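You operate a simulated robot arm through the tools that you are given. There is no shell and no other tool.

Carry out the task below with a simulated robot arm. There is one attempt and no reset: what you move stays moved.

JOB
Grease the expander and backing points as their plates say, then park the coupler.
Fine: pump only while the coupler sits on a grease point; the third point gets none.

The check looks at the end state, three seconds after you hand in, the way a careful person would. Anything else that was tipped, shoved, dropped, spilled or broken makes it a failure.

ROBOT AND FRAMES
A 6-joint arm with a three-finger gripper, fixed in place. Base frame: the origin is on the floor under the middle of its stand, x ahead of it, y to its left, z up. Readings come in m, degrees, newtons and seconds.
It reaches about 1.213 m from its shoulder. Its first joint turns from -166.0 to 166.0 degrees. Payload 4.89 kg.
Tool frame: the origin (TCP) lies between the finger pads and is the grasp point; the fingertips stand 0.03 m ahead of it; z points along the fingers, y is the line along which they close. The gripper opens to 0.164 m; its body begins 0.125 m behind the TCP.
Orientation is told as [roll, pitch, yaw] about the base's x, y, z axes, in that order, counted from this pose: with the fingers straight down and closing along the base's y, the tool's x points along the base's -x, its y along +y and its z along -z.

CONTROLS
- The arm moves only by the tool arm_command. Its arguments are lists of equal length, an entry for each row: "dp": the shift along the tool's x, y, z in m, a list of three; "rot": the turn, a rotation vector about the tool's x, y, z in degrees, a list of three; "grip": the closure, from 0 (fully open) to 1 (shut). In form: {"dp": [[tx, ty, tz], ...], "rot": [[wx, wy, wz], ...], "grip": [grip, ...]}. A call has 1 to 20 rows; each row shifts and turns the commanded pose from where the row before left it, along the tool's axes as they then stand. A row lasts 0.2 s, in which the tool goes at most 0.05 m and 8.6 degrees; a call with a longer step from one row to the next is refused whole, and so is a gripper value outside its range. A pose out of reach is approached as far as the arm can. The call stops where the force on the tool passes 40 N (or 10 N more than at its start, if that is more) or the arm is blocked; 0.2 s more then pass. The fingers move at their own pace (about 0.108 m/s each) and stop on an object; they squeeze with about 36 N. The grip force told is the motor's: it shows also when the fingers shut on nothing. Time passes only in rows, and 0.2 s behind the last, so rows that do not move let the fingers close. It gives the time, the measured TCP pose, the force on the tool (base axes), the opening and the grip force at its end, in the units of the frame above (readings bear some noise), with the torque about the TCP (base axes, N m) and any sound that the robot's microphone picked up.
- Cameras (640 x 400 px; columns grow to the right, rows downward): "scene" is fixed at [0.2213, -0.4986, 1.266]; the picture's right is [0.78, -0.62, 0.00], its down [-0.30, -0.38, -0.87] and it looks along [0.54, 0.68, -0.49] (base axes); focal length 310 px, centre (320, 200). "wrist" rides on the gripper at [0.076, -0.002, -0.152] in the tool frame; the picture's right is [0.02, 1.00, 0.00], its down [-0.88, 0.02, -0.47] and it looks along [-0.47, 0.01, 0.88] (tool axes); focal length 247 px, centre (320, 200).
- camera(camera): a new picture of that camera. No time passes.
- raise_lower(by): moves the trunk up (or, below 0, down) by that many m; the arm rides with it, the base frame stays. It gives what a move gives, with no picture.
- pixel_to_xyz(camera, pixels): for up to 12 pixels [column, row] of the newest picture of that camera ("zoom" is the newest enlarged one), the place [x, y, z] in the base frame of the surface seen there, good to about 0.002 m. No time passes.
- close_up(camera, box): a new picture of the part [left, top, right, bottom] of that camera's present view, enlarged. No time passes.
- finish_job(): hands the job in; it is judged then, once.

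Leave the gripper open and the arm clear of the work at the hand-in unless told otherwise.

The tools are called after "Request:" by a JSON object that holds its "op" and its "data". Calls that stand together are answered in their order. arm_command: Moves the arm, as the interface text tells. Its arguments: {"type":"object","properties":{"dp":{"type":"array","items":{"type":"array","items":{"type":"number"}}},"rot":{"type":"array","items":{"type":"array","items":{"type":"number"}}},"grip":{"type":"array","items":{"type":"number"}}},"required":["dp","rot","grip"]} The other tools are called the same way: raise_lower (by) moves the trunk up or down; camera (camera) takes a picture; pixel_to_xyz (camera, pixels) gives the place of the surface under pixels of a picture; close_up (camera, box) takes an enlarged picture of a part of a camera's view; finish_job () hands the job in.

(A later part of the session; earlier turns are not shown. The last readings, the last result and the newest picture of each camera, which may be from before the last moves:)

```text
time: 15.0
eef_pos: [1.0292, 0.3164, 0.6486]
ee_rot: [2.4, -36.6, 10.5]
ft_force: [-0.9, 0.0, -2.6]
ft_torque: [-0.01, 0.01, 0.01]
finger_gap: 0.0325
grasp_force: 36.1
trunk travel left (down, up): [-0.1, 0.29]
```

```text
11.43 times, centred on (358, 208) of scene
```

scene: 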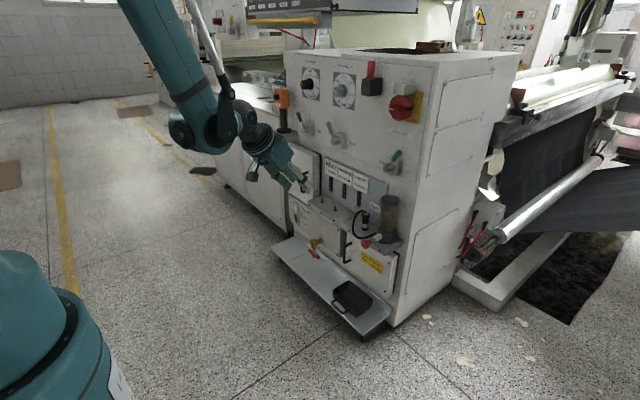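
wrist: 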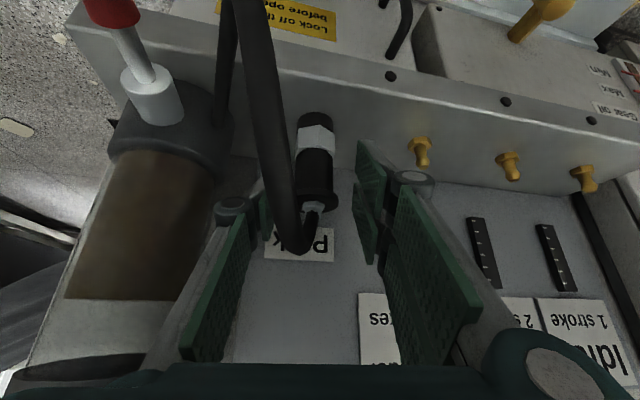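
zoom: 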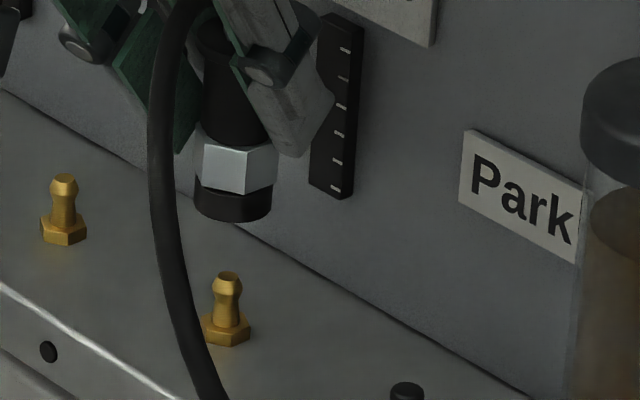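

Scene lateral alignment is right on; the remaining offset is about (+2, +2) mm. I correct that and lower 2.8 cm to just above the nipple top.

Request:
{"op": "arm_command", "data": {"dp": [[-0.0019, 0.0017, 0.0015], [0.00597, -0.00033, 0.00803], [0.00597, -0.00033, 0.00803], [0.00477, -0.00026, 0.00642], [0, 0, 0]], "rot": [[0, 0, 0], [0, 0, 0], [0, 0, 0], [0, 0, 0], [0, 0, 0]], "grip": [1, 1, 1, 1, 1]}}

Request:
{"op": "close_up", "data": {"camera": "wrist", "box": [230, 60, 410, 250]}}

Request:
{"op": "close_up", "data": {"camera": "scene", "box": [345, 190, 370, 225]}}

```text
time: 16.2
eef_pos: [1.0314, 0.3178, 0.6201]
ee_rot: [2.4, -36.5, 10.7]
ft_force: [-0.4, -0.9, -1.8]
ft_torque: [-0.02, 0.0, 0.0]
finger_gap: 0.0328
grasp_force: 35.7
trunk travel left (down, up): [-0.1, 0.29]
```

```text
2.11 times, centred on (320, 155) of wrist
```

zoom: 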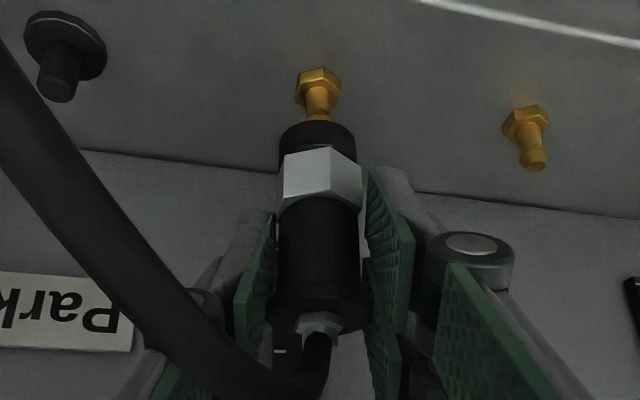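

```text
11.43 times, centred on (358, 208) of scene
```

zoom: 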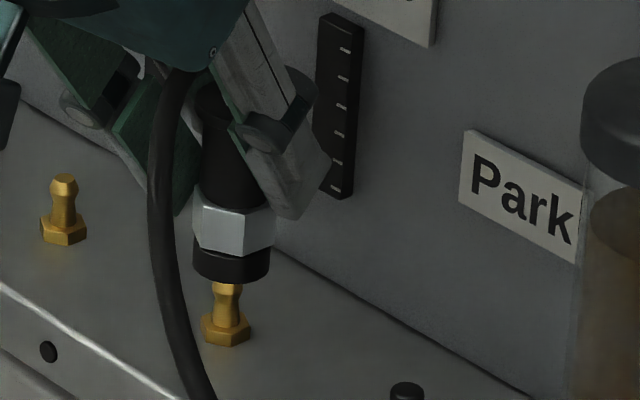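

Coupler is right above the nipple in both views. I lower in small steps and watch force and sound.

Request:
{"op": "arm_command", "data": {"dp": [[0.00239, -0.00013, 0.00321], [0.00239, -0.00013, 0.00321], [0.00239, -0.00013, 0.00321], [0.00179, -0.0001, 0.00241], [0, 0, 0]], "rot": [[0, 0, 0], [0, 0, 0], [0, 0, 0], [0, 0, 0], [0, 0, 0]], "grip": [1, 1, 1, 1, 1]}}

Request:
{"op": "close_up", "data": {"camera": "scene", "box": [345, 190, 370, 225]}}

```text
time: 17.4
eef_pos: [1.0314, 0.3195, 0.6067]
ee_rot: [2.4, -36.5, 10.7]
ft_force: [0.0, 0.0, -2.0]
ft_torque: [0.03, 0.02, 0.0]
finger_gap: 0.0328
grasp_force: 36.0
trunk travel left (down, up): [-0.1, 0.29]
```

```text
11.43 times, centred on (358, 208) of scene
```

zoom: 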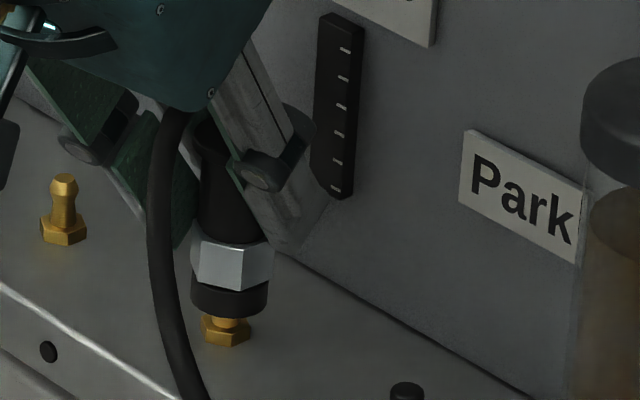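

The nipple is entering the coupler without force. Continue down about 1 cm gently.

Request:
{"op": "arm_command", "data": {"dp": [[0.00179, -0.0001, 0.00241], [0.00179, -0.0001, 0.00241], [0.00119, -6e-05, 0.00161], [0, 0, 0]], "rot": [[0, 0, 0], [0, 0, 0], [0, 0, 0], [0, 0, 0]], "grip": [1, 1, 1, 1]}}

Request:
{"op": "close_up", "data": {"camera": "scene", "box": [345, 190, 370, 225]}}

```text
time: 18.4
eef_pos: [1.0302, 0.3181, 0.5983]
ee_rot: [2.3, -36.6, 10.5]
ft_force: [-0.2, -0.6, -1.4]
ft_torque: [0.03, -0.04, 0.01]
finger_gap: 0.0329
grasp_force: 36.0
trunk travel left (down, up): [-0.1, 0.29]
```

```text
11.43 times, centred on (358, 208) of scene
```

zoom: 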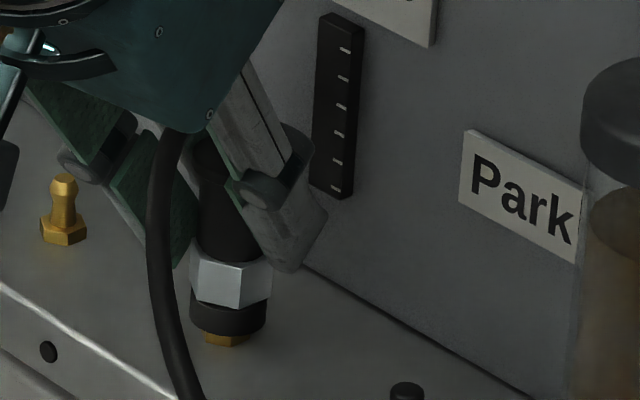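

Nearly seated, still no reaction force. Continue in 1.5 mm steps until contact is felt.

Request:
{"op": "arm_command", "data": {"dp": [[0.0009, -5e-05, 0.0012], [0.0009, -5e-05, 0.0012], [0.0009, -5e-05, 0.0012], [0, 0, 0]], "rot": [[0, 0, 0], [0, 0, 0], [0, 0, 0], [0, 0, 0]], "grip": [1, 1, 1, 1]}}

Request:
{"op": "close_up", "data": {"camera": "scene", "box": [345, 190, 370, 225]}}

```text
time: 19.4
eef_pos: [1.0314, 0.3165, 0.5926]
ee_rot: [2.4, -36.6, 10.6]
ft_force: [-0.3, -0.8, -1.2]
ft_torque: [-0.02, 0.03, 0.0]
finger_gap: 0.0325
grasp_force: 36.4
trunk travel left (down, up): [-0.1, 0.29]
```

```text
11.43 times, centred on (358, 208) of scene
```

zoom: 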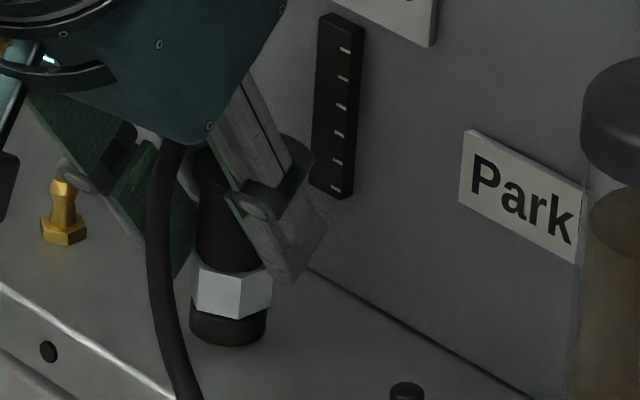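

The coupler now covers the nipple's hex too; still no force. A few more small steps.

Request:
{"op": "arm_command", "data": {"dp": [[0.0009, -5e-05, 0.0012], [0.0009, -5e-05, 0.0012], [0, 0, 0]], "rot": [[0, 0, 0], [0, 0, 0], [0, 0, 0]], "grip": [1, 1, 1]}}

Request:
{"op": "close_up", "data": {"camera": "wrist", "box": [230, 60, 410, 250]}}

```text
time: 20.2
eef_pos: [1.0303, 0.3188, 0.5909]
ee_rot: [2.4, -36.6, 10.7]
ft_force: [0.2, 0.1, -1.6]
ft_torque: [-0.02, -0.01, 0.01]
finger_gap: 0.0327
grasp_force: 36.5
trunk travel left (down, up): [-0.1, 0.29]
```

```text
2.11 times, centred on (320, 155) of wrist
```

zoom: 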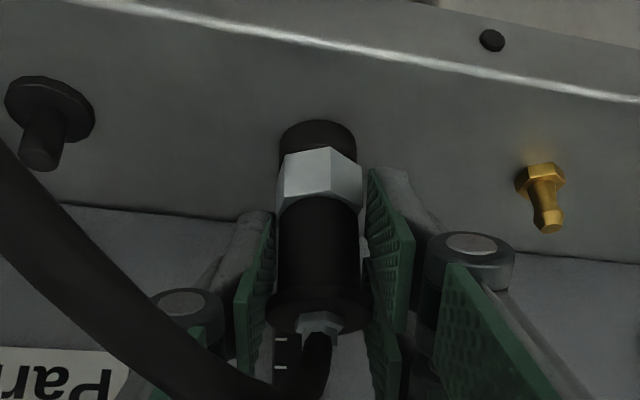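

No contact force yet. I continue down 1.5 mm at a time, up to ~5 mm more.

Request:
{"op": "arm_command", "data": {"dp": [[0.0009, -5e-05, 0.0012], [0.0009, -5e-05, 0.0012], [0, 0, 0]], "rot": [[0, 0, 0], [0, 0, 0], [0, 0, 0]], "grip": [1, 1, 1]}}

```text
time: 21.0
eef_pos: [1.0321, 0.3172, 0.5893]
ee_rot: [2.4, -36.6, 10.6]
ft_force: [0.4, 0.3, 28.7]
ft_torque: [-0.07, -0.47, 0.02]
finger_gap: 0.0326
grasp_force: 36.1
trunk travel left (down, up): [-0.1, 0.29]
```

Contact: 28.7 N upward at TCP z=0.5893, so the coupler has bottomed. I check the picture.

Request:
{"op": "close_up", "data": {"camera": "scene", "box": [345, 190, 370, 225]}}

Request:
{"op": "close_up", "data": {"camera": "wrist", "box": [230, 60, 410, 250]}}

```text
11.43 times, centred on (358, 208) of scene
```

zoom: 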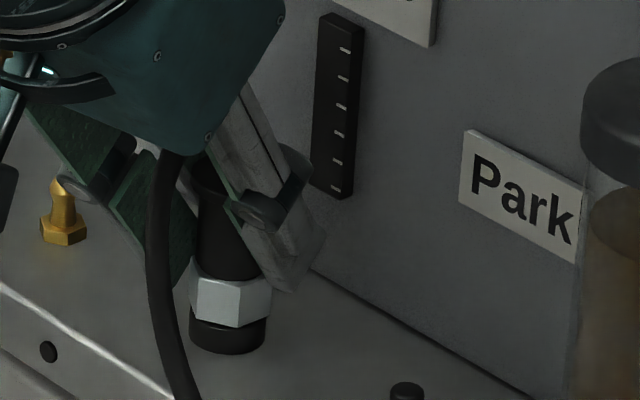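

```text
2.11 times, centred on (320, 155) of wrist
```

zoom: 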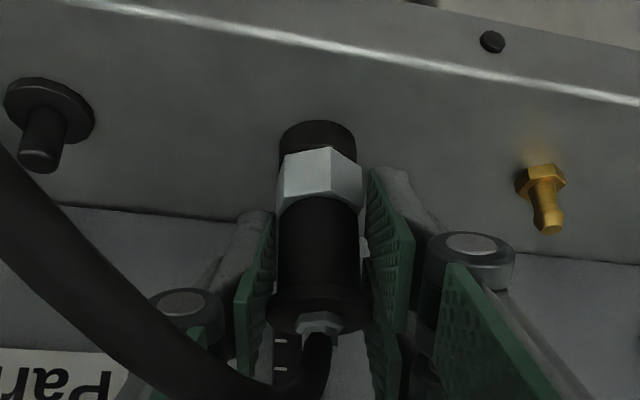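

Seated with nipple inside. Before opening, I look at how the hose runs relative to the fingers.

Request:
{"op": "close_up", "data": {"camera": "scene", "box": [320, 150, 420, 260]}}

Request:
{"op": "camera", "data": {"camera": "wrist"}}

Request:
{"op": "pixel_to_xyz", "data": {"camera": "wrist", "pixels": [[315, 240], [305, 246], [280, 235], [250, 200], [230, 165], [205, 120], [185, 80], [232, 207], [225, 195]]}}

```text
3.64 times, centred on (370, 205) of scene
```

zoom: 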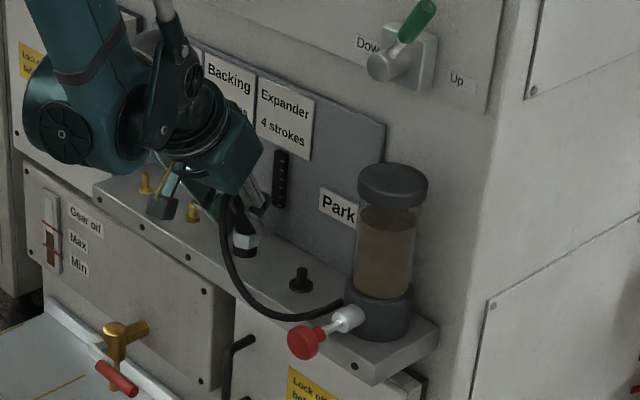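

```text
taken
```

wrist: 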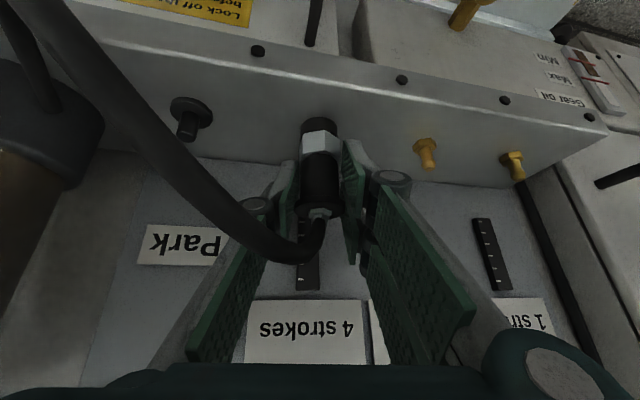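

```text
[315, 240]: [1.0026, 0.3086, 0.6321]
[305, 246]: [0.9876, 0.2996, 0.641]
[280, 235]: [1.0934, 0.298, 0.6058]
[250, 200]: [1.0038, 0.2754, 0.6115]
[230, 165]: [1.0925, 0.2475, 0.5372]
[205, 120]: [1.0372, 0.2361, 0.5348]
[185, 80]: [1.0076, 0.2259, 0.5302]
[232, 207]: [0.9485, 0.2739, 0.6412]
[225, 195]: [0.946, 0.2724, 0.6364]
```

The hose passes below the single finger's side, not across it, so backing out along the tool axis is clean. I open to a ~0.05 gap.

Request:
{"op": "arm_command", "data": {"dp": [[0, 0, 0], [0, 0, 0], [0, 0, 0]], "rot": [[0, 0, 0], [0, 0, 0], [0, 0, 0]], "grip": [0.8, 0.7, 0.68]}}

Request:
{"op": "close_up", "data": {"camera": "wrist", "box": [230, 60, 410, 250]}}

Request:
{"op": "close_up", "data": {"camera": "scene", "box": [345, 190, 370, 225]}}

```text
time: 21.8
eef_pos: [1.0313, 0.3174, 0.5875]
ee_rot: [2.4, -36.6, 10.6]
ft_force: [0.5, -0.7, 0.2]
ft_torque: [0.01, 0.03, 0.02]
finger_gap: 0.0527
grasp_force: 0.0
trunk travel left (down, up): [-0.1, 0.29]
```

```text
2.11 times, centred on (320, 155) of wrist
```

zoom: 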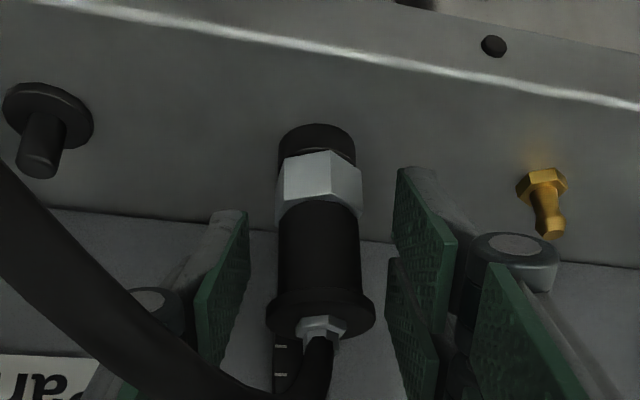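

```text
11.43 times, centred on (358, 208) of scene
```

zoom: 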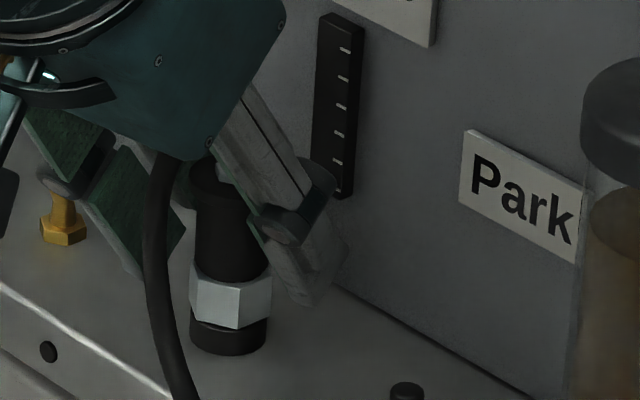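

The coupler stands upright on the Expander nipple. I back out along the tool axis 0.16 m.

Request:
{"op": "arm_command", "data": {"dp": [[0, 0, -0.015], [0, 0, -0.02], [0, 0, -0.025], [0, 0, -0.03], [0, 0, -0.035], [0, 0, -0.035], [0, 0, 0]], "rot": [[0, 0, 0], [0, 0, 0], [0, 0, 0], [0, 0, 0], [0, 0, 0], [0, 0, 0], [0, 0, 0]], "grip": [0.68, 0.68, 0.68, 0.68, 0.68, 0.68, 0.68]}}

Request:
{"op": "camera", "data": {"camera": "wrist"}}

Request:
{"op": "close_up", "data": {"camera": "scene", "box": [320, 150, 420, 260]}}

```text
time: 23.4
eef_pos: [0.938, 0.2924, 0.7171]
ee_rot: [2.3, -36.6, 10.7]
ft_force: [0.2, -0.1, 0.1]
ft_torque: [0.01, 0.01, 0.01]
finger_gap: 0.0522
grasp_force: 0.0
trunk travel left (down, up): [-0.1, 0.29]
```

```text
taken
```

wrist: 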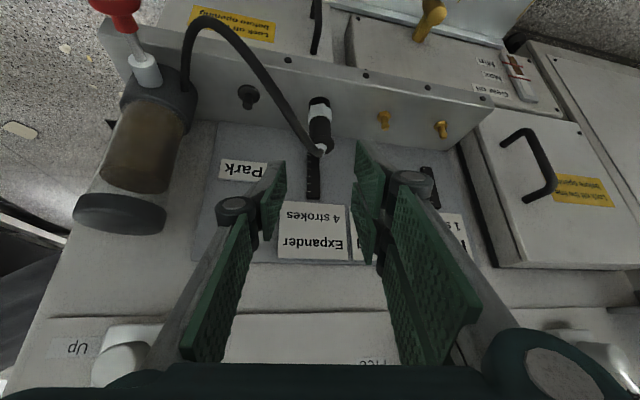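

```text
3.64 times, centred on (370, 205) of scene
```

zoom: 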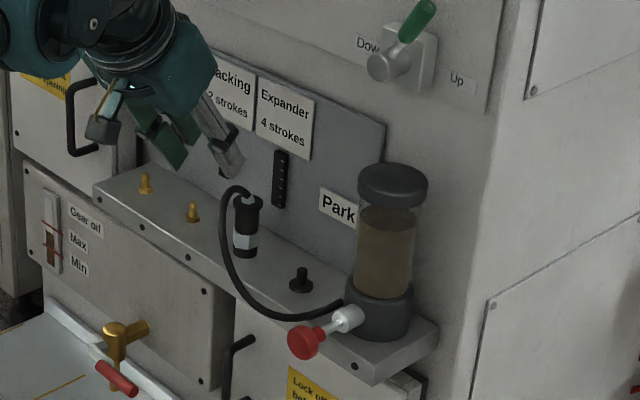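

The coupler stays in place. Next is the pump: I move back to free space, close the fingers, and turn the tool horizontal pointing along +x (yaw 0), to push the red knob with the fingertips.

Request:
{"op": "arm_command", "data": {"dp": [[0.02504, -0.01374, -0.01918], [0.02504, -0.01374, -0.01918], [0.02504, -0.01374, -0.01918], [0.02504, -0.01374, -0.01918], [0.02504, -0.01374, -0.01918], [0, 0, 0], [0, 0, 0], [0, 0, 0], [0, 0, 0], [0, 0, 0], [0, 0, 0], [0, 0, 0], [0, 0, 0], [0, 0, 0], [0, 0, 0], [0, 0, 0]], "rot": [[0, 0, 0], [0, 0, 0], [0, 0, 0], [0, 0, 0], [0, 0, 0], [3.19, -0.175, 4.295], [3.19, -0.175, 4.295], [2.3, 0, 0], [0, -7.63, 0], [0, -7.63, 0], [0, -7.63, 0], [0, -7.63, 0], [0, -7.63, 0], [0, -7.63, 0], [0, -7.63, 0], [0, 0, 0]], "grip": [0.68, 0.68, 0.68, 0.68, 0.68, 1, 1, 1, 1, 1, 1, 1, 1, 1, 1, 1]}}

Request:
{"op": "camera", "data": {"camera": "wrist"}}

Request:
{"op": "camera", "data": {"camera": "scene"}}

```text
time: 26.8
eef_pos: [0.9605, 0.2563, 0.8943]
ee_rot: [37.7, -89.8, -37.6]
ft_force: [0.3, -0.4, -0.3]
ft_torque: [0.01, 0.05, 0.03]
finger_gap: 0.0002
grasp_force: 36.0
out of reach, approached as far as the arm can: row 5, 9, 10, 11, 12, 13, 14, 15
trunk travel left (down, up): [-0.1, 0.29]
```

```text
taken
```

wrist: 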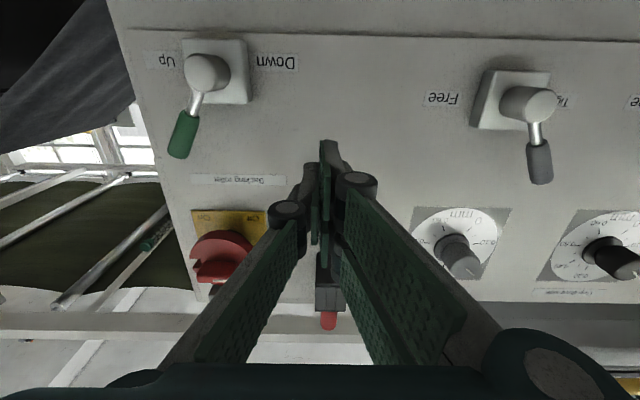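

```text
taken
```

scene: 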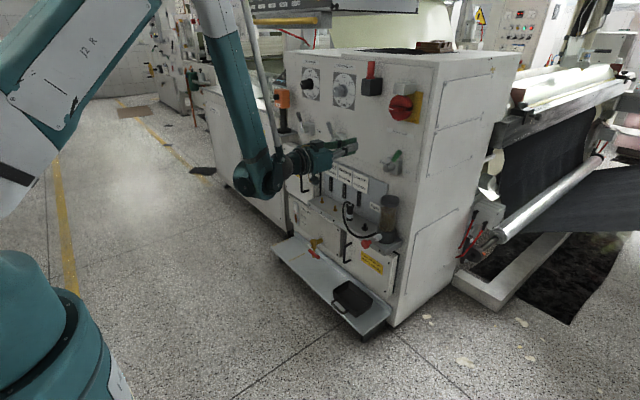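

The horizontal pose at that spot is out of the arm's reach; the tool instead ended at (0.96, 0.256, 0.894), clear of everything (no force). A steeper, downward tool is the reachable choice for the knob. I send one still row to learn where the commanded pose stands.

Request:
{"op": "arm_command", "data": {"dp": [[0, 0, 0]], "rot": [[0, 0, 0]], "grip": [1]}}

```text
time: 27.2
eef_pos: [0.9616, 0.2567, 0.8956]
ee_rot: [19.4, -89.9, -19.5]
ft_force: [-0.2, 0.2, 0.5]
ft_torque: [-0.01, -0.04, -0.01]
finger_gap: 0.0002
grasp_force: 35.9
trunk travel left (down, up): [-0.1, 0.29]
```

The commanded pose now equals the reached one. I turn the tool back to straight down while easing back from the panel.

Request:
{"op": "arm_command", "data": {"dp": [[0, 0, 0], [0, 0, 0], [0, 0, 0], [0, 0, 0], [0.006, 0, -0.0104], [0.0073, 0, -0.0095], [0.0085, 0, -0.0085], [0.0095, 0, -0.0073], [0.0104, 0, -0.006], [0.0111, 0, -0.0046], [0.0116, 0, -0.0031], [0.0119, 0, -0.0016], [0, 0, 0]], "rot": [[0, 7.5, 0], [0, 7.5, 0], [0, 7.5, 0], [0, 7.5, 0], [0, 7.5, 0], [0, 7.5, 0], [0, 7.5, 0], [0, 7.5, 0], [0, 7.5, 0], [0, 7.5, 0], [0, 7.5, 0], [0, 7.5, 0], [0, 0, 0]], "grip": [1, 1, 1, 1, 1, 1, 1, 1, 1, 1, 1, 1, 1]}}

Request:
{"op": "camera", "data": {"camera": "scene"}}

Request:
{"op": "camera", "data": {"camera": "wrist"}}

```text
time: 30.0
eef_pos: [0.8656, 0.2562, 0.8936]
ee_rot: [-0.1, 0.1, -0.1]
ft_force: [0.1, 0.7, -0.5]
ft_torque: [-0.01, -0.01, 0.02]
finger_gap: 0.0
grasp_force: 36.3
trunk travel left (down, up): [-0.1, 0.29]
```

```text
taken
```

scene: 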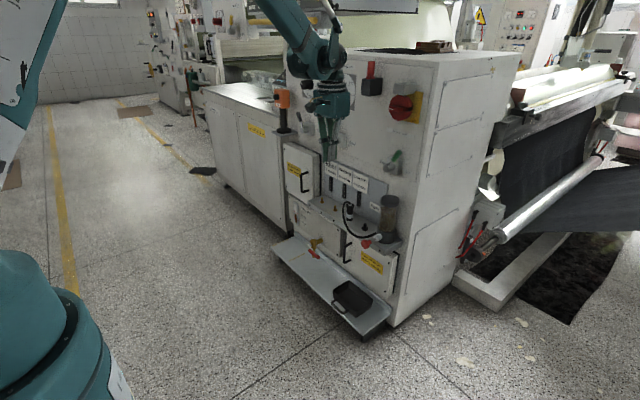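

```text
taken
```

wrist: 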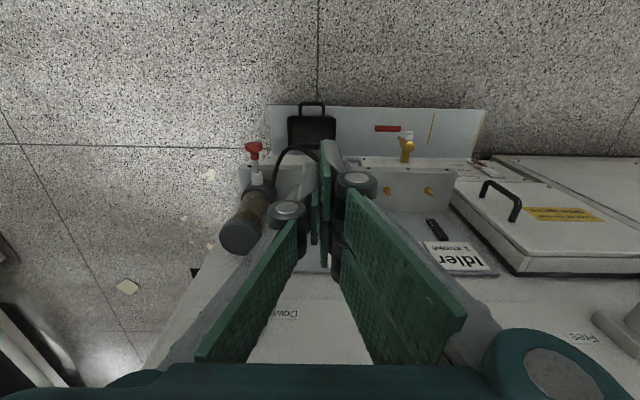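

Straight down at (0.866, 0.256, 0.894), all clear. I move in front of the red knob (x≈0.836, y≈0.118) and down to z≈0.575 to use the vertical finger edge as pusher.

Request:
{"op": "arm_command", "data": {"dp": [[0.005, -0.023, 0.0317], [0.005, -0.023, 0.0317], [0.005, -0.023, 0.0317], [0.005, -0.023, 0.0317], [0.005, -0.023, 0.0317], [0.005, -0.023, 0.0317], [0, 0, 0.032], [0, 0, 0.032], [0, 0, 0.032], [0, 0, 0.032], [0, 0, 0]], "rot": [[0, 0, 0], [0, 0, 0], [0, 0, 0], [0, 0, 0], [0, 0, 0], [0, 0, 0], [0, 0, 0], [0, 0, 0], [0, 0, 0], [0, 0, 0], [0, 0, 0]], "grip": [1, 1, 1, 1, 1, 1, 1, 1, 1, 1, 1]}}

Request:
{"op": "camera", "data": {"camera": "wrist"}}

Request:
{"op": "close_up", "data": {"camera": "scene", "box": [310, 150, 430, 280]}}

```text
time: 32.4
eef_pos: [0.8341, 0.1177, 0.5762]
ee_rot: [0.0, 0.0, -0.1]
ft_force: [0.3, -0.4, -0.8]
ft_torque: [0.04, -0.06, 0.02]
finger_gap: 0.0
grasp_force: 36.2
trunk travel left (down, up): [-0.1, 0.29]
```

```text
taken
```

wrist: 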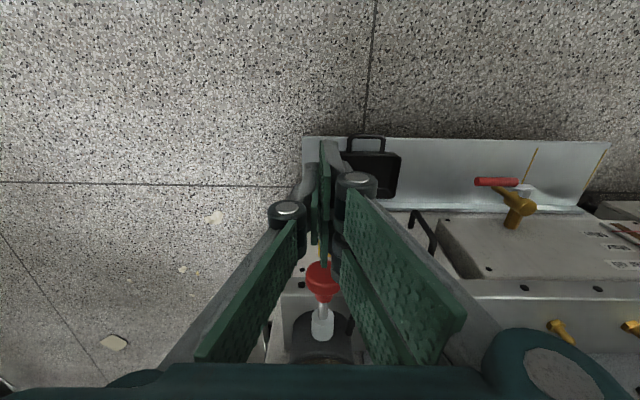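

```text
3.08 times, centred on (370, 215) of scene
```

zoom: 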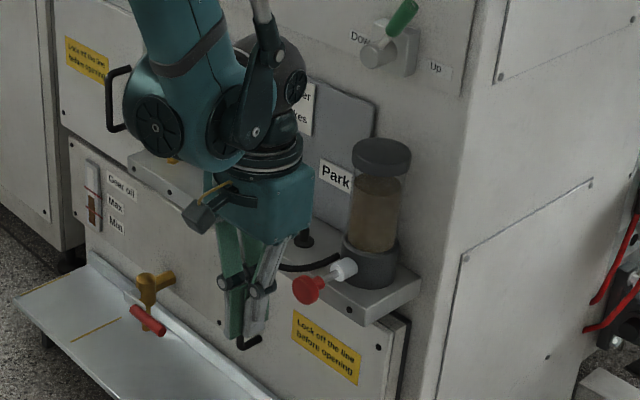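

The pusher is in front of the knob. I zoom in the wrist view to verify lateral alignment (knob at about (322,278)).

Request:
{"op": "close_up", "data": {"camera": "wrist", "box": [270, 130, 380, 350]}}

Request:
{"op": "pixel_to_xyz", "data": {"camera": "wrist", "pixels": [[322, 268], [315, 278], [330, 278], [322, 290], [325, 155], [330, 200], [338, 250], [316, 225], [322, 255]]}}

```text
1.82 times, centred on (325, 240) of wrist
```

zoom: 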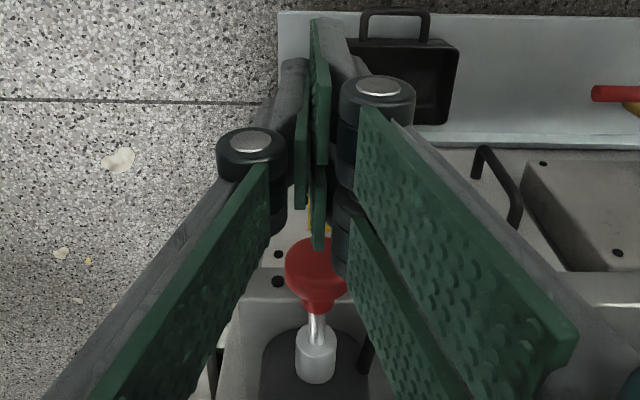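

```text
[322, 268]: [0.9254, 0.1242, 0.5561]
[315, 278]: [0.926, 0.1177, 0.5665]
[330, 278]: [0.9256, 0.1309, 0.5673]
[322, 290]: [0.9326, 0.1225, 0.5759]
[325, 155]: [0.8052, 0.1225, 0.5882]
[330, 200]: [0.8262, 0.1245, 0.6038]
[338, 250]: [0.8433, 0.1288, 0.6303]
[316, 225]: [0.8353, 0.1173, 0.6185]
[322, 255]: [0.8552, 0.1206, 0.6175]
```

Aligned: knob centre y≈0.125, pusher finger spans y≈0.120–0.133. I advance 0.055 m to near contact.

Request:
{"op": "arm_command", "data": {"dp": [[-0.02, 0, 0], [-0.02, 0, 0], [-0.013, 0, 0], [0, 0, 0]], "rot": [[0, 0, 0], [0, 0, 0], [0, 0, 0], [0, 0, 0]], "grip": [1, 1, 1, 1]}}

Request:
{"op": "close_up", "data": {"camera": "scene", "box": [340, 200, 420, 270]}}

```text
time: 33.4
eef_pos: [0.8881, 0.1176, 0.5762]
ee_rot: [0.1, 0.0, -0.1]
ft_force: [-0.6, 0.1, 0.6]
ft_torque: [0.01, 0.02, 0.0]
finger_gap: 0.0
grasp_force: 35.6
trunk travel left (down, up): [-0.1, 0.29]
```

```text
5.71 times, centred on (380, 235) of scene
```

zoom: 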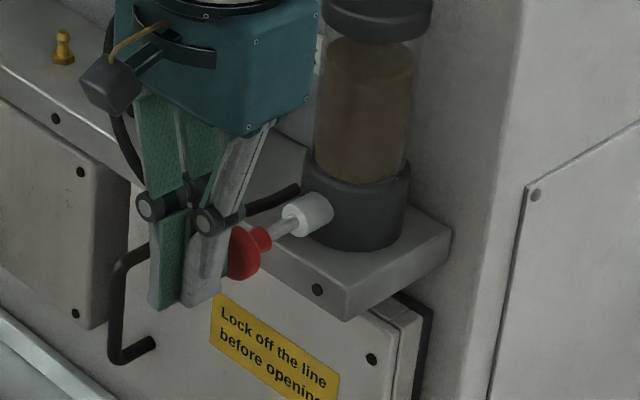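

Just short of contact. I now push in small steps and watch the force.

Request:
{"op": "arm_command", "data": {"dp": [[-0.004, 0, 0], [-0.004, 0, 0], [-0.004, 0, 0], [0, 0, 0]], "rot": [[0, 0, 0], [0, 0, 0], [0, 0, 0], [0, 0, 0]], "grip": [1, 1, 1, 1]}}

Request:
{"op": "close_up", "data": {"camera": "scene", "box": [340, 200, 420, 270]}}

```text
time: 34.4
eef_pos: [0.901, 0.1181, 0.5767]
ee_rot: [0.0, 0.0, -0.1]
ft_force: [-1.8, 1.3, 0.8]
ft_torque: [0.04, 0.05, 0.07]
finger_gap: 0.0
grasp_force: 36.2
trunk travel left (down, up): [-0.1, 0.29]
```

```text
5.71 times, centred on (380, 235) of scene
```

zoom: 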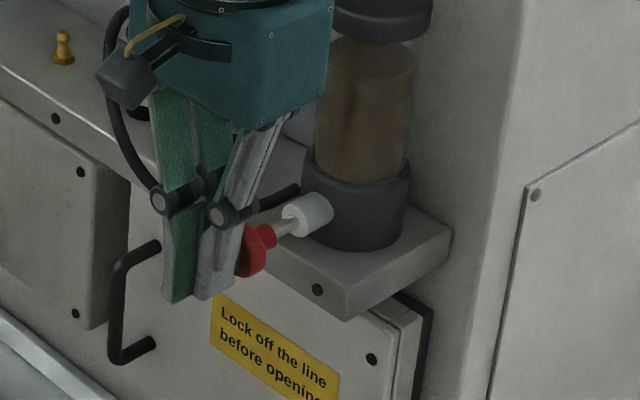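

Light contact (about −2 N), with the knob starting to move. I continue pushing.

Request:
{"op": "arm_command", "data": {"dp": [[-0.004, 0, 0], [-0.004, 0, 0], [-0.004, 0, 0], [0, 0, 0]], "rot": [[0, 0, 0], [0, 0, 0], [0, 0, 0], [0, 0, 0]], "grip": [1, 1, 1, 1]}}

Request:
{"op": "close_up", "data": {"camera": "scene", "box": [340, 200, 420, 270]}}

```text
time: 35.4
eef_pos: [0.9123, 0.1185, 0.5759]
ee_rot: [0.1, -0.1, -0.1]
ft_force: [-7.5, -0.6, -2.9]
ft_torque: [0.01, 0.18, 0.02]
finger_gap: 0.0
grasp_force: 36.4
trunk travel left (down, up): [-0.1, 0.29]
heard: click
```

```text
5.71 times, centred on (380, 235) of scene
```

zoom: 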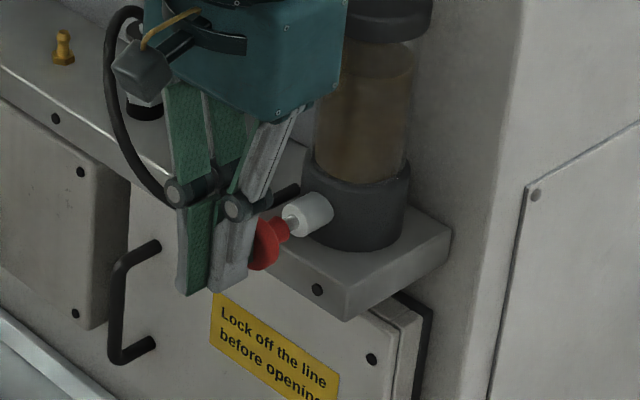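

A "click" was heard — one stroke. I back off fully so the knob springs out, and check the knob and the Expander gauge.

Request:
{"op": "arm_command", "data": {"dp": [[0.008, 0, 0], [0.008, 0, 0], [0.008, 0, 0], [0.004, 0, 0], [0, 0, 0], [0, 0, 0]], "rot": [[0, 0, 0], [0, 0, 0], [0, 0, 0], [0, 0, 0], [0, 0, 0], [0, 0, 0]], "grip": [1, 1, 1, 1, 1, 1]}}

Request:
{"op": "close_up", "data": {"camera": "scene", "box": [340, 200, 420, 270]}}

Request:
{"op": "close_up", "data": {"camera": "scene", "box": [320, 150, 400, 230]}}

```text
time: 36.8
eef_pos: [0.8852, 0.1173, 0.5752]
ee_rot: [0.0, 0.0, -0.2]
ft_force: [0.2, 0.4, 0.0]
ft_torque: [-0.01, 0.01, 0.02]
finger_gap: 0.0
grasp_force: 36.2
trunk travel left (down, up): [-0.1, 0.29]
```

```text
5.71 times, centred on (380, 235) of scene
```

zoom: 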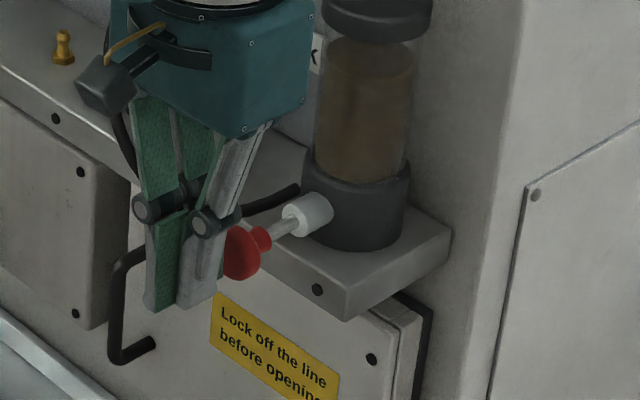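

```text
5.00 times, centred on (360, 190) of scene
```

zoom: 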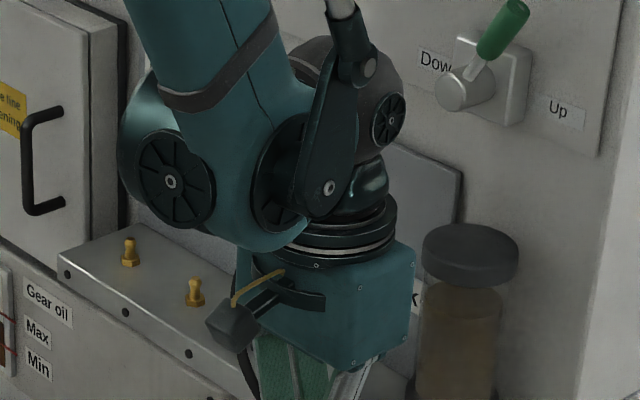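

Knob is fully out again. I look in the wrist view to see whether the gauges/coupler are visible.

Request:
{"op": "camera", "data": {"camera": "wrist"}}

Request:
{"op": "camera", "data": {"camera": "scene"}}

```text
taken
```

wrist: 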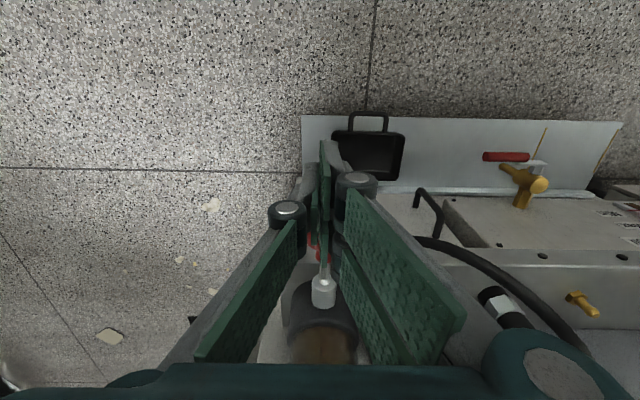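

```text
taken
```

scene: 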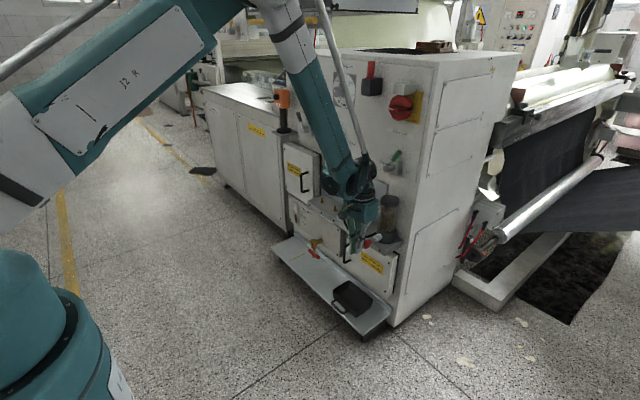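

The coupler stays upright (500,305). To confirm that one click is one registered stroke, I'll pull back and up so that the scene camera sees the gauges.

Request:
{"op": "arm_command", "data": {"dp": [[0.03, 0, -0.005], [0.01, 0, -0.035], [0, 0, -0.04], [0, 0.01, -0.038], [0, 0.025, -0.038], [0, 0.03, -0.038], [0, 0.035, -0.035], [0, 0.035, -0.03], [0, 0.03, -0.03], [0, 0, 0]], "rot": [[0, 0, 0], [0, 0, 0], [0, 0, 0], [0, 0, 0], [0, 0, 0], [0, 0, 0], [0, 0, 0], [0, 0, 0], [0, 0, 0], [0, 0, 0]], "grip": [1, 1, 1, 1, 1, 1, 1, 1, 1, 1]}}

Request:
{"op": "camera", "data": {"camera": "scene"}}

Request:
{"op": "close_up", "data": {"camera": "scene", "box": [320, 150, 400, 230]}}

```text
time: 39.0
eef_pos: [0.8444, 0.2834, 0.8644]
ee_rot: [0.0, 0.1, -0.1]
ft_force: [0.3, -0.5, 0.3]
ft_torque: [0.09, 0.01, -0.02]
finger_gap: 0.0001
grasp_force: 36.1
trunk travel left (down, up): [-0.1, 0.29]
```

```text
taken
```

scene: 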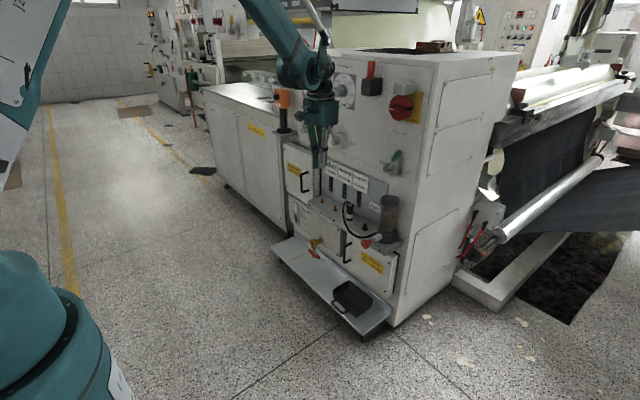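

```text
5.00 times, centred on (360, 190) of scene
```

zoom: 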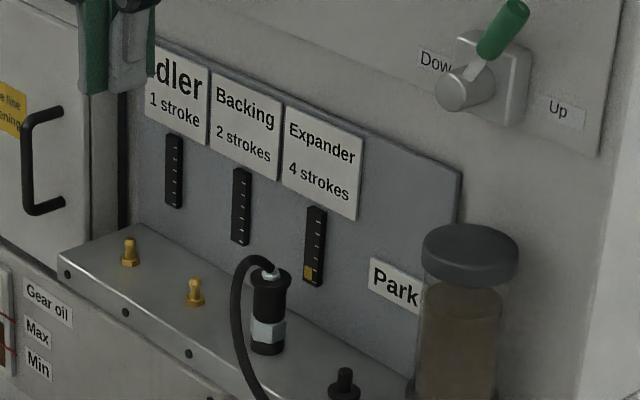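

The Expander gauge now shows a yellow bar at the bottom. I zoom to read it versus tick marks.

Request:
{"op": "close_up", "data": {"camera": "scene", "box": [375, 185, 391, 210]}}

Request:
{"op": "close_up", "data": {"camera": "scene", "box": [350, 185, 395, 215]}}

```text
16.00 times, centred on (383, 198) of scene
```

zoom: 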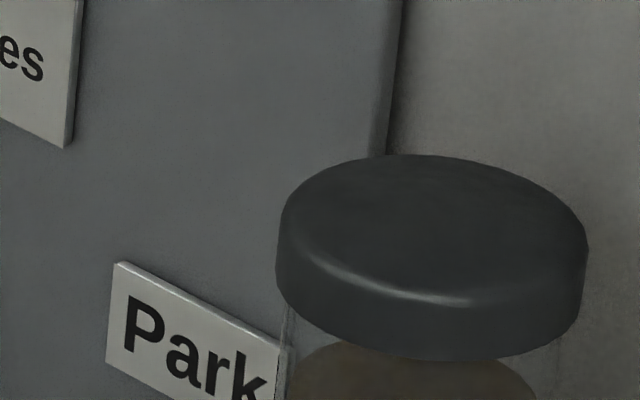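

```text
13.33 times, centred on (372, 200) of scene
```

zoom: 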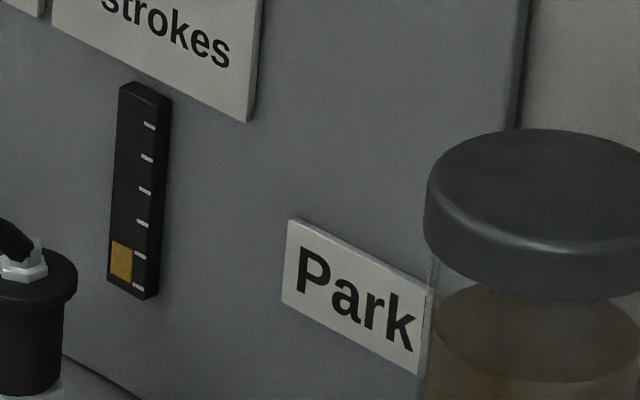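

The bar reaches exactly tick 1, so one click = one stroke. I go back to the knob and make the second stroke, returning off the knob within the same call.

Request:
{"op": "arm_command", "data": {"dp": [[0, -0.03, 0.03], [0, -0.035, 0.03], [0, -0.035, 0.035], [0, -0.03, 0.038], [0, -0.025, 0.038], [0, -0.01, 0.038], [0, 0, 0.04], [-0.01, 0, 0.035], [-0.03, 0, 0.005], [0, 0, 0]], "rot": [[0, 0, 0], [0, 0, 0], [0, 0, 0], [0, 0, 0], [0, 0, 0], [0, 0, 0], [0, 0, 0], [0, 0, 0], [0, 0, 0], [0, 0, 0]], "grip": [1, 1, 1, 1, 1, 1, 1, 1, 1, 1]}}

Request:
{"op": "close_up", "data": {"camera": "scene", "box": [340, 200, 420, 270]}}

```text
time: 41.2
eef_pos: [0.8845, 0.1185, 0.5757]
ee_rot: [-0.1, -0.1, -0.1]
ft_force: [-0.1, -0.1, 0.2]
ft_torque: [-0.01, 0.01, 0.0]
finger_gap: 0.0
grasp_force: 35.7
trunk travel left (down, up): [-0.1, 0.29]
```

```text
5.71 times, centred on (380, 235) of scene
```

zoom: 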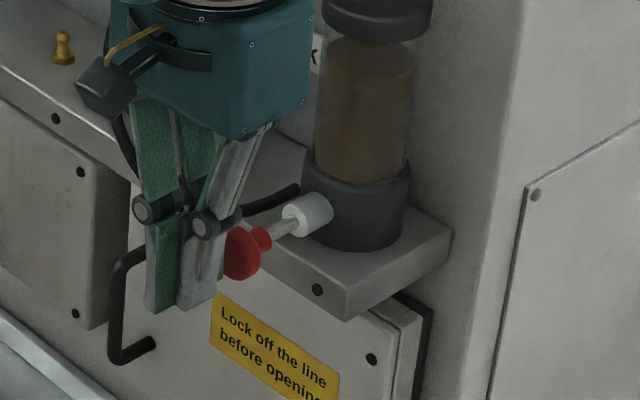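

Back in front of the knob at x=0.8845, no contact. I make stroke 2: push in 0.029 m, hold, and come back.

Request:
{"op": "arm_command", "data": {"dp": [[-0.008, 0, 0], [-0.006, 0, 0], [-0.005, 0, 0], [-0.005, 0, 0], [-0.005, 0, 0], [0, 0, 0]], "rot": [[0, 0, 0], [0, 0, 0], [0, 0, 0], [0, 0, 0], [0, 0, 0], [0, 0, 0]], "grip": [1, 1, 1, 1, 1, 1]}}

```text
time: 42.6
eef_pos: [0.9139, 0.1183, 0.5765]
ee_rot: [0.0, -0.1, -0.1]
ft_force: [-7.5, 1.3, -1.2]
ft_torque: [0.01, 0.19, 0.11]
finger_gap: 0.0
grasp_force: 36.0
trunk travel left (down, up): [-0.1, 0.29]
heard: click
```

Click heard: stroke 2. I back off fully.

Request:
{"op": "arm_command", "data": {"dp": [[0.008, 0, 0], [0.008, 0, 0], [0.008, 0, 0], [0.005, 0, 0], [0, 0, 0], [0, 0, 0]], "rot": [[0, 0, 0], [0, 0, 0], [0, 0, 0], [0, 0, 0], [0, 0, 0], [0, 0, 0]], "grip": [1, 1, 1, 1, 1, 1]}}

```text
time: 44.0
eef_pos: [0.8844, 0.1171, 0.5749]
ee_rot: [0.0, 0.1, 0.0]
ft_force: [0.4, 0.7, 0.9]
ft_torque: [0.0, 0.01, 0.01]
finger_gap: 0.0002
grasp_force: 35.9
trunk travel left (down, up): [-0.1, 0.29]
```

Off the knob at x=0.884. Stroke 3: push in again.

Request:
{"op": "arm_command", "data": {"dp": [[-0.008, 0, 0], [-0.006, 0, 0], [-0.005, 0, 0], [-0.005, 0, 0], [-0.005, 0, 0], [0, 0, 0]], "rot": [[0, 0, 0], [0, 0, 0], [0, 0, 0], [0, 0, 0], [0, 0, 0], [0, 0, 0]], "grip": [1, 1, 1, 1, 1, 1]}}

```text
time: 45.4
eef_pos: [0.9127, 0.1181, 0.5751]
ee_rot: [0.0, 0.0, -0.1]
ft_force: [-7.5, 3.4, 1.5]
ft_torque: [0.1, 0.09, 0.18]
finger_gap: 0.0001
grasp_force: 35.8
trunk travel left (down, up): [-0.1, 0.29]
heard: click
```

Click heard: stroke 3. Back off.

Request:
{"op": "arm_command", "data": {"dp": [[0.008, 0, 0], [0.008, 0, 0], [0.008, 0, 0], [0.005, 0, 0], [0, 0, 0], [0, 0, 0]], "rot": [[0, 0, 0], [0, 0, 0], [0, 0, 0], [0, 0, 0], [0, 0, 0], [0, 0, 0]], "grip": [1, 1, 1, 1, 1, 1]}}

```text
time: 46.8
eef_pos: [0.8837, 0.1182, 0.5756]
ee_rot: [0.0, -0.1, -0.1]
ft_force: [0.2, 0.9, 0.0]
ft_torque: [0.0, -0.02, 0.0]
finger_gap: 0.0
grasp_force: 35.5
trunk travel left (down, up): [-0.1, 0.29]
```

Three clicks so far. I'll verify the gauge before the last stroke by moving out of the camera's line of sight.

Request:
{"op": "arm_command", "data": {"dp": [[0.03, 0, -0.005], [0.01, 0, -0.035], [0, 0, -0.04], [0, 0.01, -0.038], [0, 0.025, -0.038], [0, 0.03, -0.038], [0, 0.035, -0.035], [0, 0.035, -0.03], [0, 0.03, -0.03], [0, 0, 0]], "rot": [[0, 0, 0], [0, 0, 0], [0, 0, 0], [0, 0, 0], [0, 0, 0], [0, 0, 0], [0, 0, 0], [0, 0, 0], [0, 0, 0], [0, 0, 0]], "grip": [1, 1, 1, 1, 1, 1, 1, 1, 1, 1]}}

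Request:
{"op": "close_up", "data": {"camera": "scene", "box": [335, 175, 380, 215]}}

```text
time: 49.0
eef_pos: [0.8453, 0.2831, 0.8653]
ee_rot: [0.1, 0.0, -0.1]
ft_force: [-0.1, -0.2, -0.5]
ft_torque: [0.04, 0.04, 0.01]
finger_gap: 0.0
grasp_force: 36.0
trunk travel left (down, up): [-0.1, 0.29]
```

```text
10.00 times, centred on (358, 195) of scene
```

zoom: 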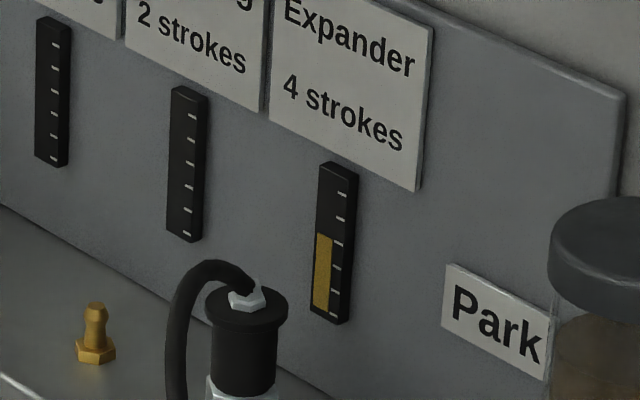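

The bar stands at tick 3, as counted. I return to the knob for the fourth stroke.

Request:
{"op": "arm_command", "data": {"dp": [[0, -0.03, 0.03], [0, -0.035, 0.03], [0, -0.035, 0.035], [0, -0.03, 0.038], [0, -0.025, 0.038], [0, -0.01, 0.038], [0, 0, 0.04], [-0.01, 0, 0.035], [-0.03, 0, 0.005], [0, 0, 0]], "rot": [[0, 0, 0], [0, 0, 0], [0, 0, 0], [0, 0, 0], [0, 0, 0], [0, 0, 0], [0, 0, 0], [0, 0, 0], [0, 0, 0], [0, 0, 0]], "grip": [1, 1, 1, 1, 1, 1, 1, 1, 1, 1]}}

```text
time: 51.2
eef_pos: [0.8847, 0.1177, 0.5761]
ee_rot: [0.0, 0.0, -0.1]
ft_force: [-0.1, -0.4, 0.1]
ft_torque: [0.05, -0.01, -0.01]
finger_gap: 0.0001
grasp_force: 36.2
trunk travel left (down, up): [-0.1, 0.29]
```

At x=0.8847, no contact. Stroke 4: push in.

Request:
{"op": "arm_command", "data": {"dp": [[-0.008, 0, 0], [-0.006, 0, 0], [-0.005, 0, 0], [-0.005, 0, 0], [-0.005, 0, 0], [0, 0, 0]], "rot": [[0, 0, 0], [0, 0, 0], [0, 0, 0], [0, 0, 0], [0, 0, 0], [0, 0, 0]], "grip": [1, 1, 1, 1, 1, 1]}}

```text
time: 52.6
eef_pos: [0.9131, 0.1187, 0.576]
ee_rot: [0.0, 0.1, -0.1]
ft_force: [-6.5, -0.4, -2.9]
ft_torque: [-0.02, 0.15, 0.06]
finger_gap: 0.0004
grasp_force: 35.9
trunk travel left (down, up): [-0.1, 0.29]
heard: click
```

Fourth click heard. I back off the knob and rise out of view to read the gauge.

Request:
{"op": "arm_command", "data": {"dp": [[0.008, 0, 0], [0.008, 0, 0], [0.008, 0, 0], [0.005, 0, 0], [0, 0, 0], [0.03, 0, -0.005], [0.01, 0, -0.035], [0, 0, -0.04], [0, 0.01, -0.038], [0, 0.025, -0.038], [0, 0.03, -0.038], [0, 0.035, -0.035], [0, 0.035, -0.03], [0, 0.03, -0.03], [0, 0, 0]], "rot": [[0, 0, 0], [0, 0, 0], [0, 0, 0], [0, 0, 0], [0, 0, 0], [0, 0, 0], [0, 0, 0], [0, 0, 0], [0, 0, 0], [0, 0, 0], [0, 0, 0], [0, 0, 0], [0, 0, 0], [0, 0, 0], [0, 0, 0]], "grip": [1, 1, 1, 1, 1, 1, 1, 1, 1, 1, 1, 1, 1, 1, 1]}}

Request:
{"op": "close_up", "data": {"camera": "scene", "box": [335, 175, 380, 215]}}

Request:
{"op": "close_up", "data": {"camera": "scene", "box": [320, 150, 420, 260]}}

```text
time: 55.8
eef_pos: [0.8452, 0.2841, 0.8657]
ee_rot: [-0.1, 0.0, -0.1]
ft_force: [0.9, -0.1, -0.1]
ft_torque: [0.09, 0.01, 0.02]
finger_gap: 0.0
grasp_force: 35.6
trunk travel left (down, up): [-0.1, 0.29]
```

```text
10.00 times, centred on (358, 195) of scene
```

zoom: 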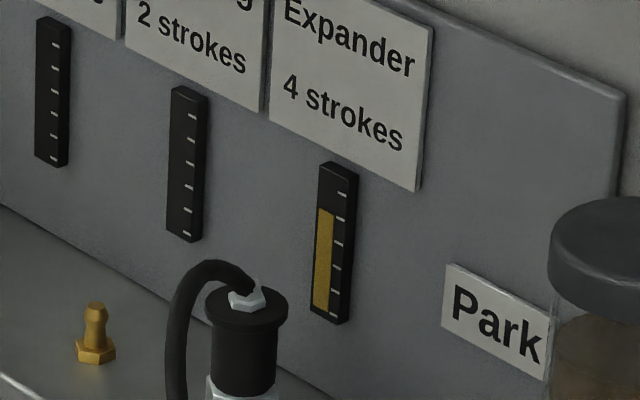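

```text
3.64 times, centred on (370, 205) of scene
```

zoom: 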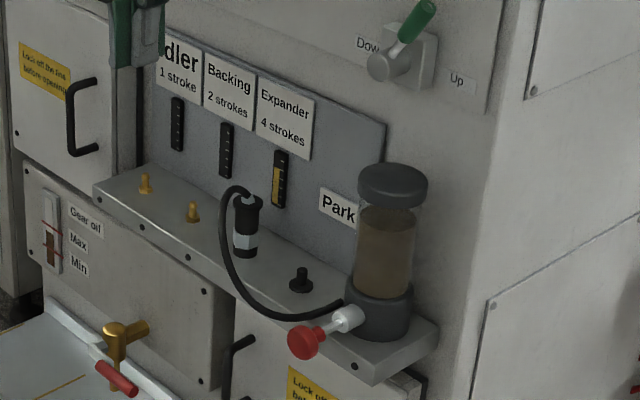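

Expander gauge reads 4, done. Now I measure the coupler as it stands on the Expander nipple, for regrasping.

Request:
{"op": "close_up", "data": {"camera": "scene", "box": [330, 195, 380, 235]}}

Request:
{"op": "pixel_to_xyz", "data": {"camera": "zoom", "pixels": [[293, 175], [291, 215], [290, 235], [270, 215], [316, 215], [232, 120], [215, 180], [222, 230], [250, 290], [290, 340], [250, 85], [275, 100]]}}

```text
10.00 times, centred on (355, 215) of scene
```

zoom: 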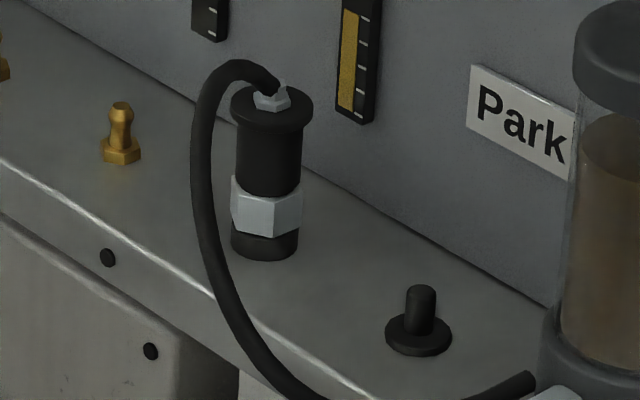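

```text
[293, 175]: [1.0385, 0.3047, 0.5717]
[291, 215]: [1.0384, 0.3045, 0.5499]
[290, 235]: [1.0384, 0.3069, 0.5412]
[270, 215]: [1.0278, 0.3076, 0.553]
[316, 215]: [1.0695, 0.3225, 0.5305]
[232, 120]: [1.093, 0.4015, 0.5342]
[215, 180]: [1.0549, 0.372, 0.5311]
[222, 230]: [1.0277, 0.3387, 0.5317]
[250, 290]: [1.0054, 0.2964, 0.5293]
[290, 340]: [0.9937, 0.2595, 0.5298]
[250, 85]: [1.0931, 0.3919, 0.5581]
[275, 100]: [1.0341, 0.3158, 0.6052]
```

I query the coupler's centre column and the hose in this zoom.

Request:
{"op": "pixel_to_xyz", "data": {"camera": "zoom", "pixels": [[268, 155], [267, 208], [265, 247], [271, 118], [240, 70], [220, 78], [205, 110], [202, 160], [208, 220], [222, 280], [255, 345], [420, 315]]}}

```text
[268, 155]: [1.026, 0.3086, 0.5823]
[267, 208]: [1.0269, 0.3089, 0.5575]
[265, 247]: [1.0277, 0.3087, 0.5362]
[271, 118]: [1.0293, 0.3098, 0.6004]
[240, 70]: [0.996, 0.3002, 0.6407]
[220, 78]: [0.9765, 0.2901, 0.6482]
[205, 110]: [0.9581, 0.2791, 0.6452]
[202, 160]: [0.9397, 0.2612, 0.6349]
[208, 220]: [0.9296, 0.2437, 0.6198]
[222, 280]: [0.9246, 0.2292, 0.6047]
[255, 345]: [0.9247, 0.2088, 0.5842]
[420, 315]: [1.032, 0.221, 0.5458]
```

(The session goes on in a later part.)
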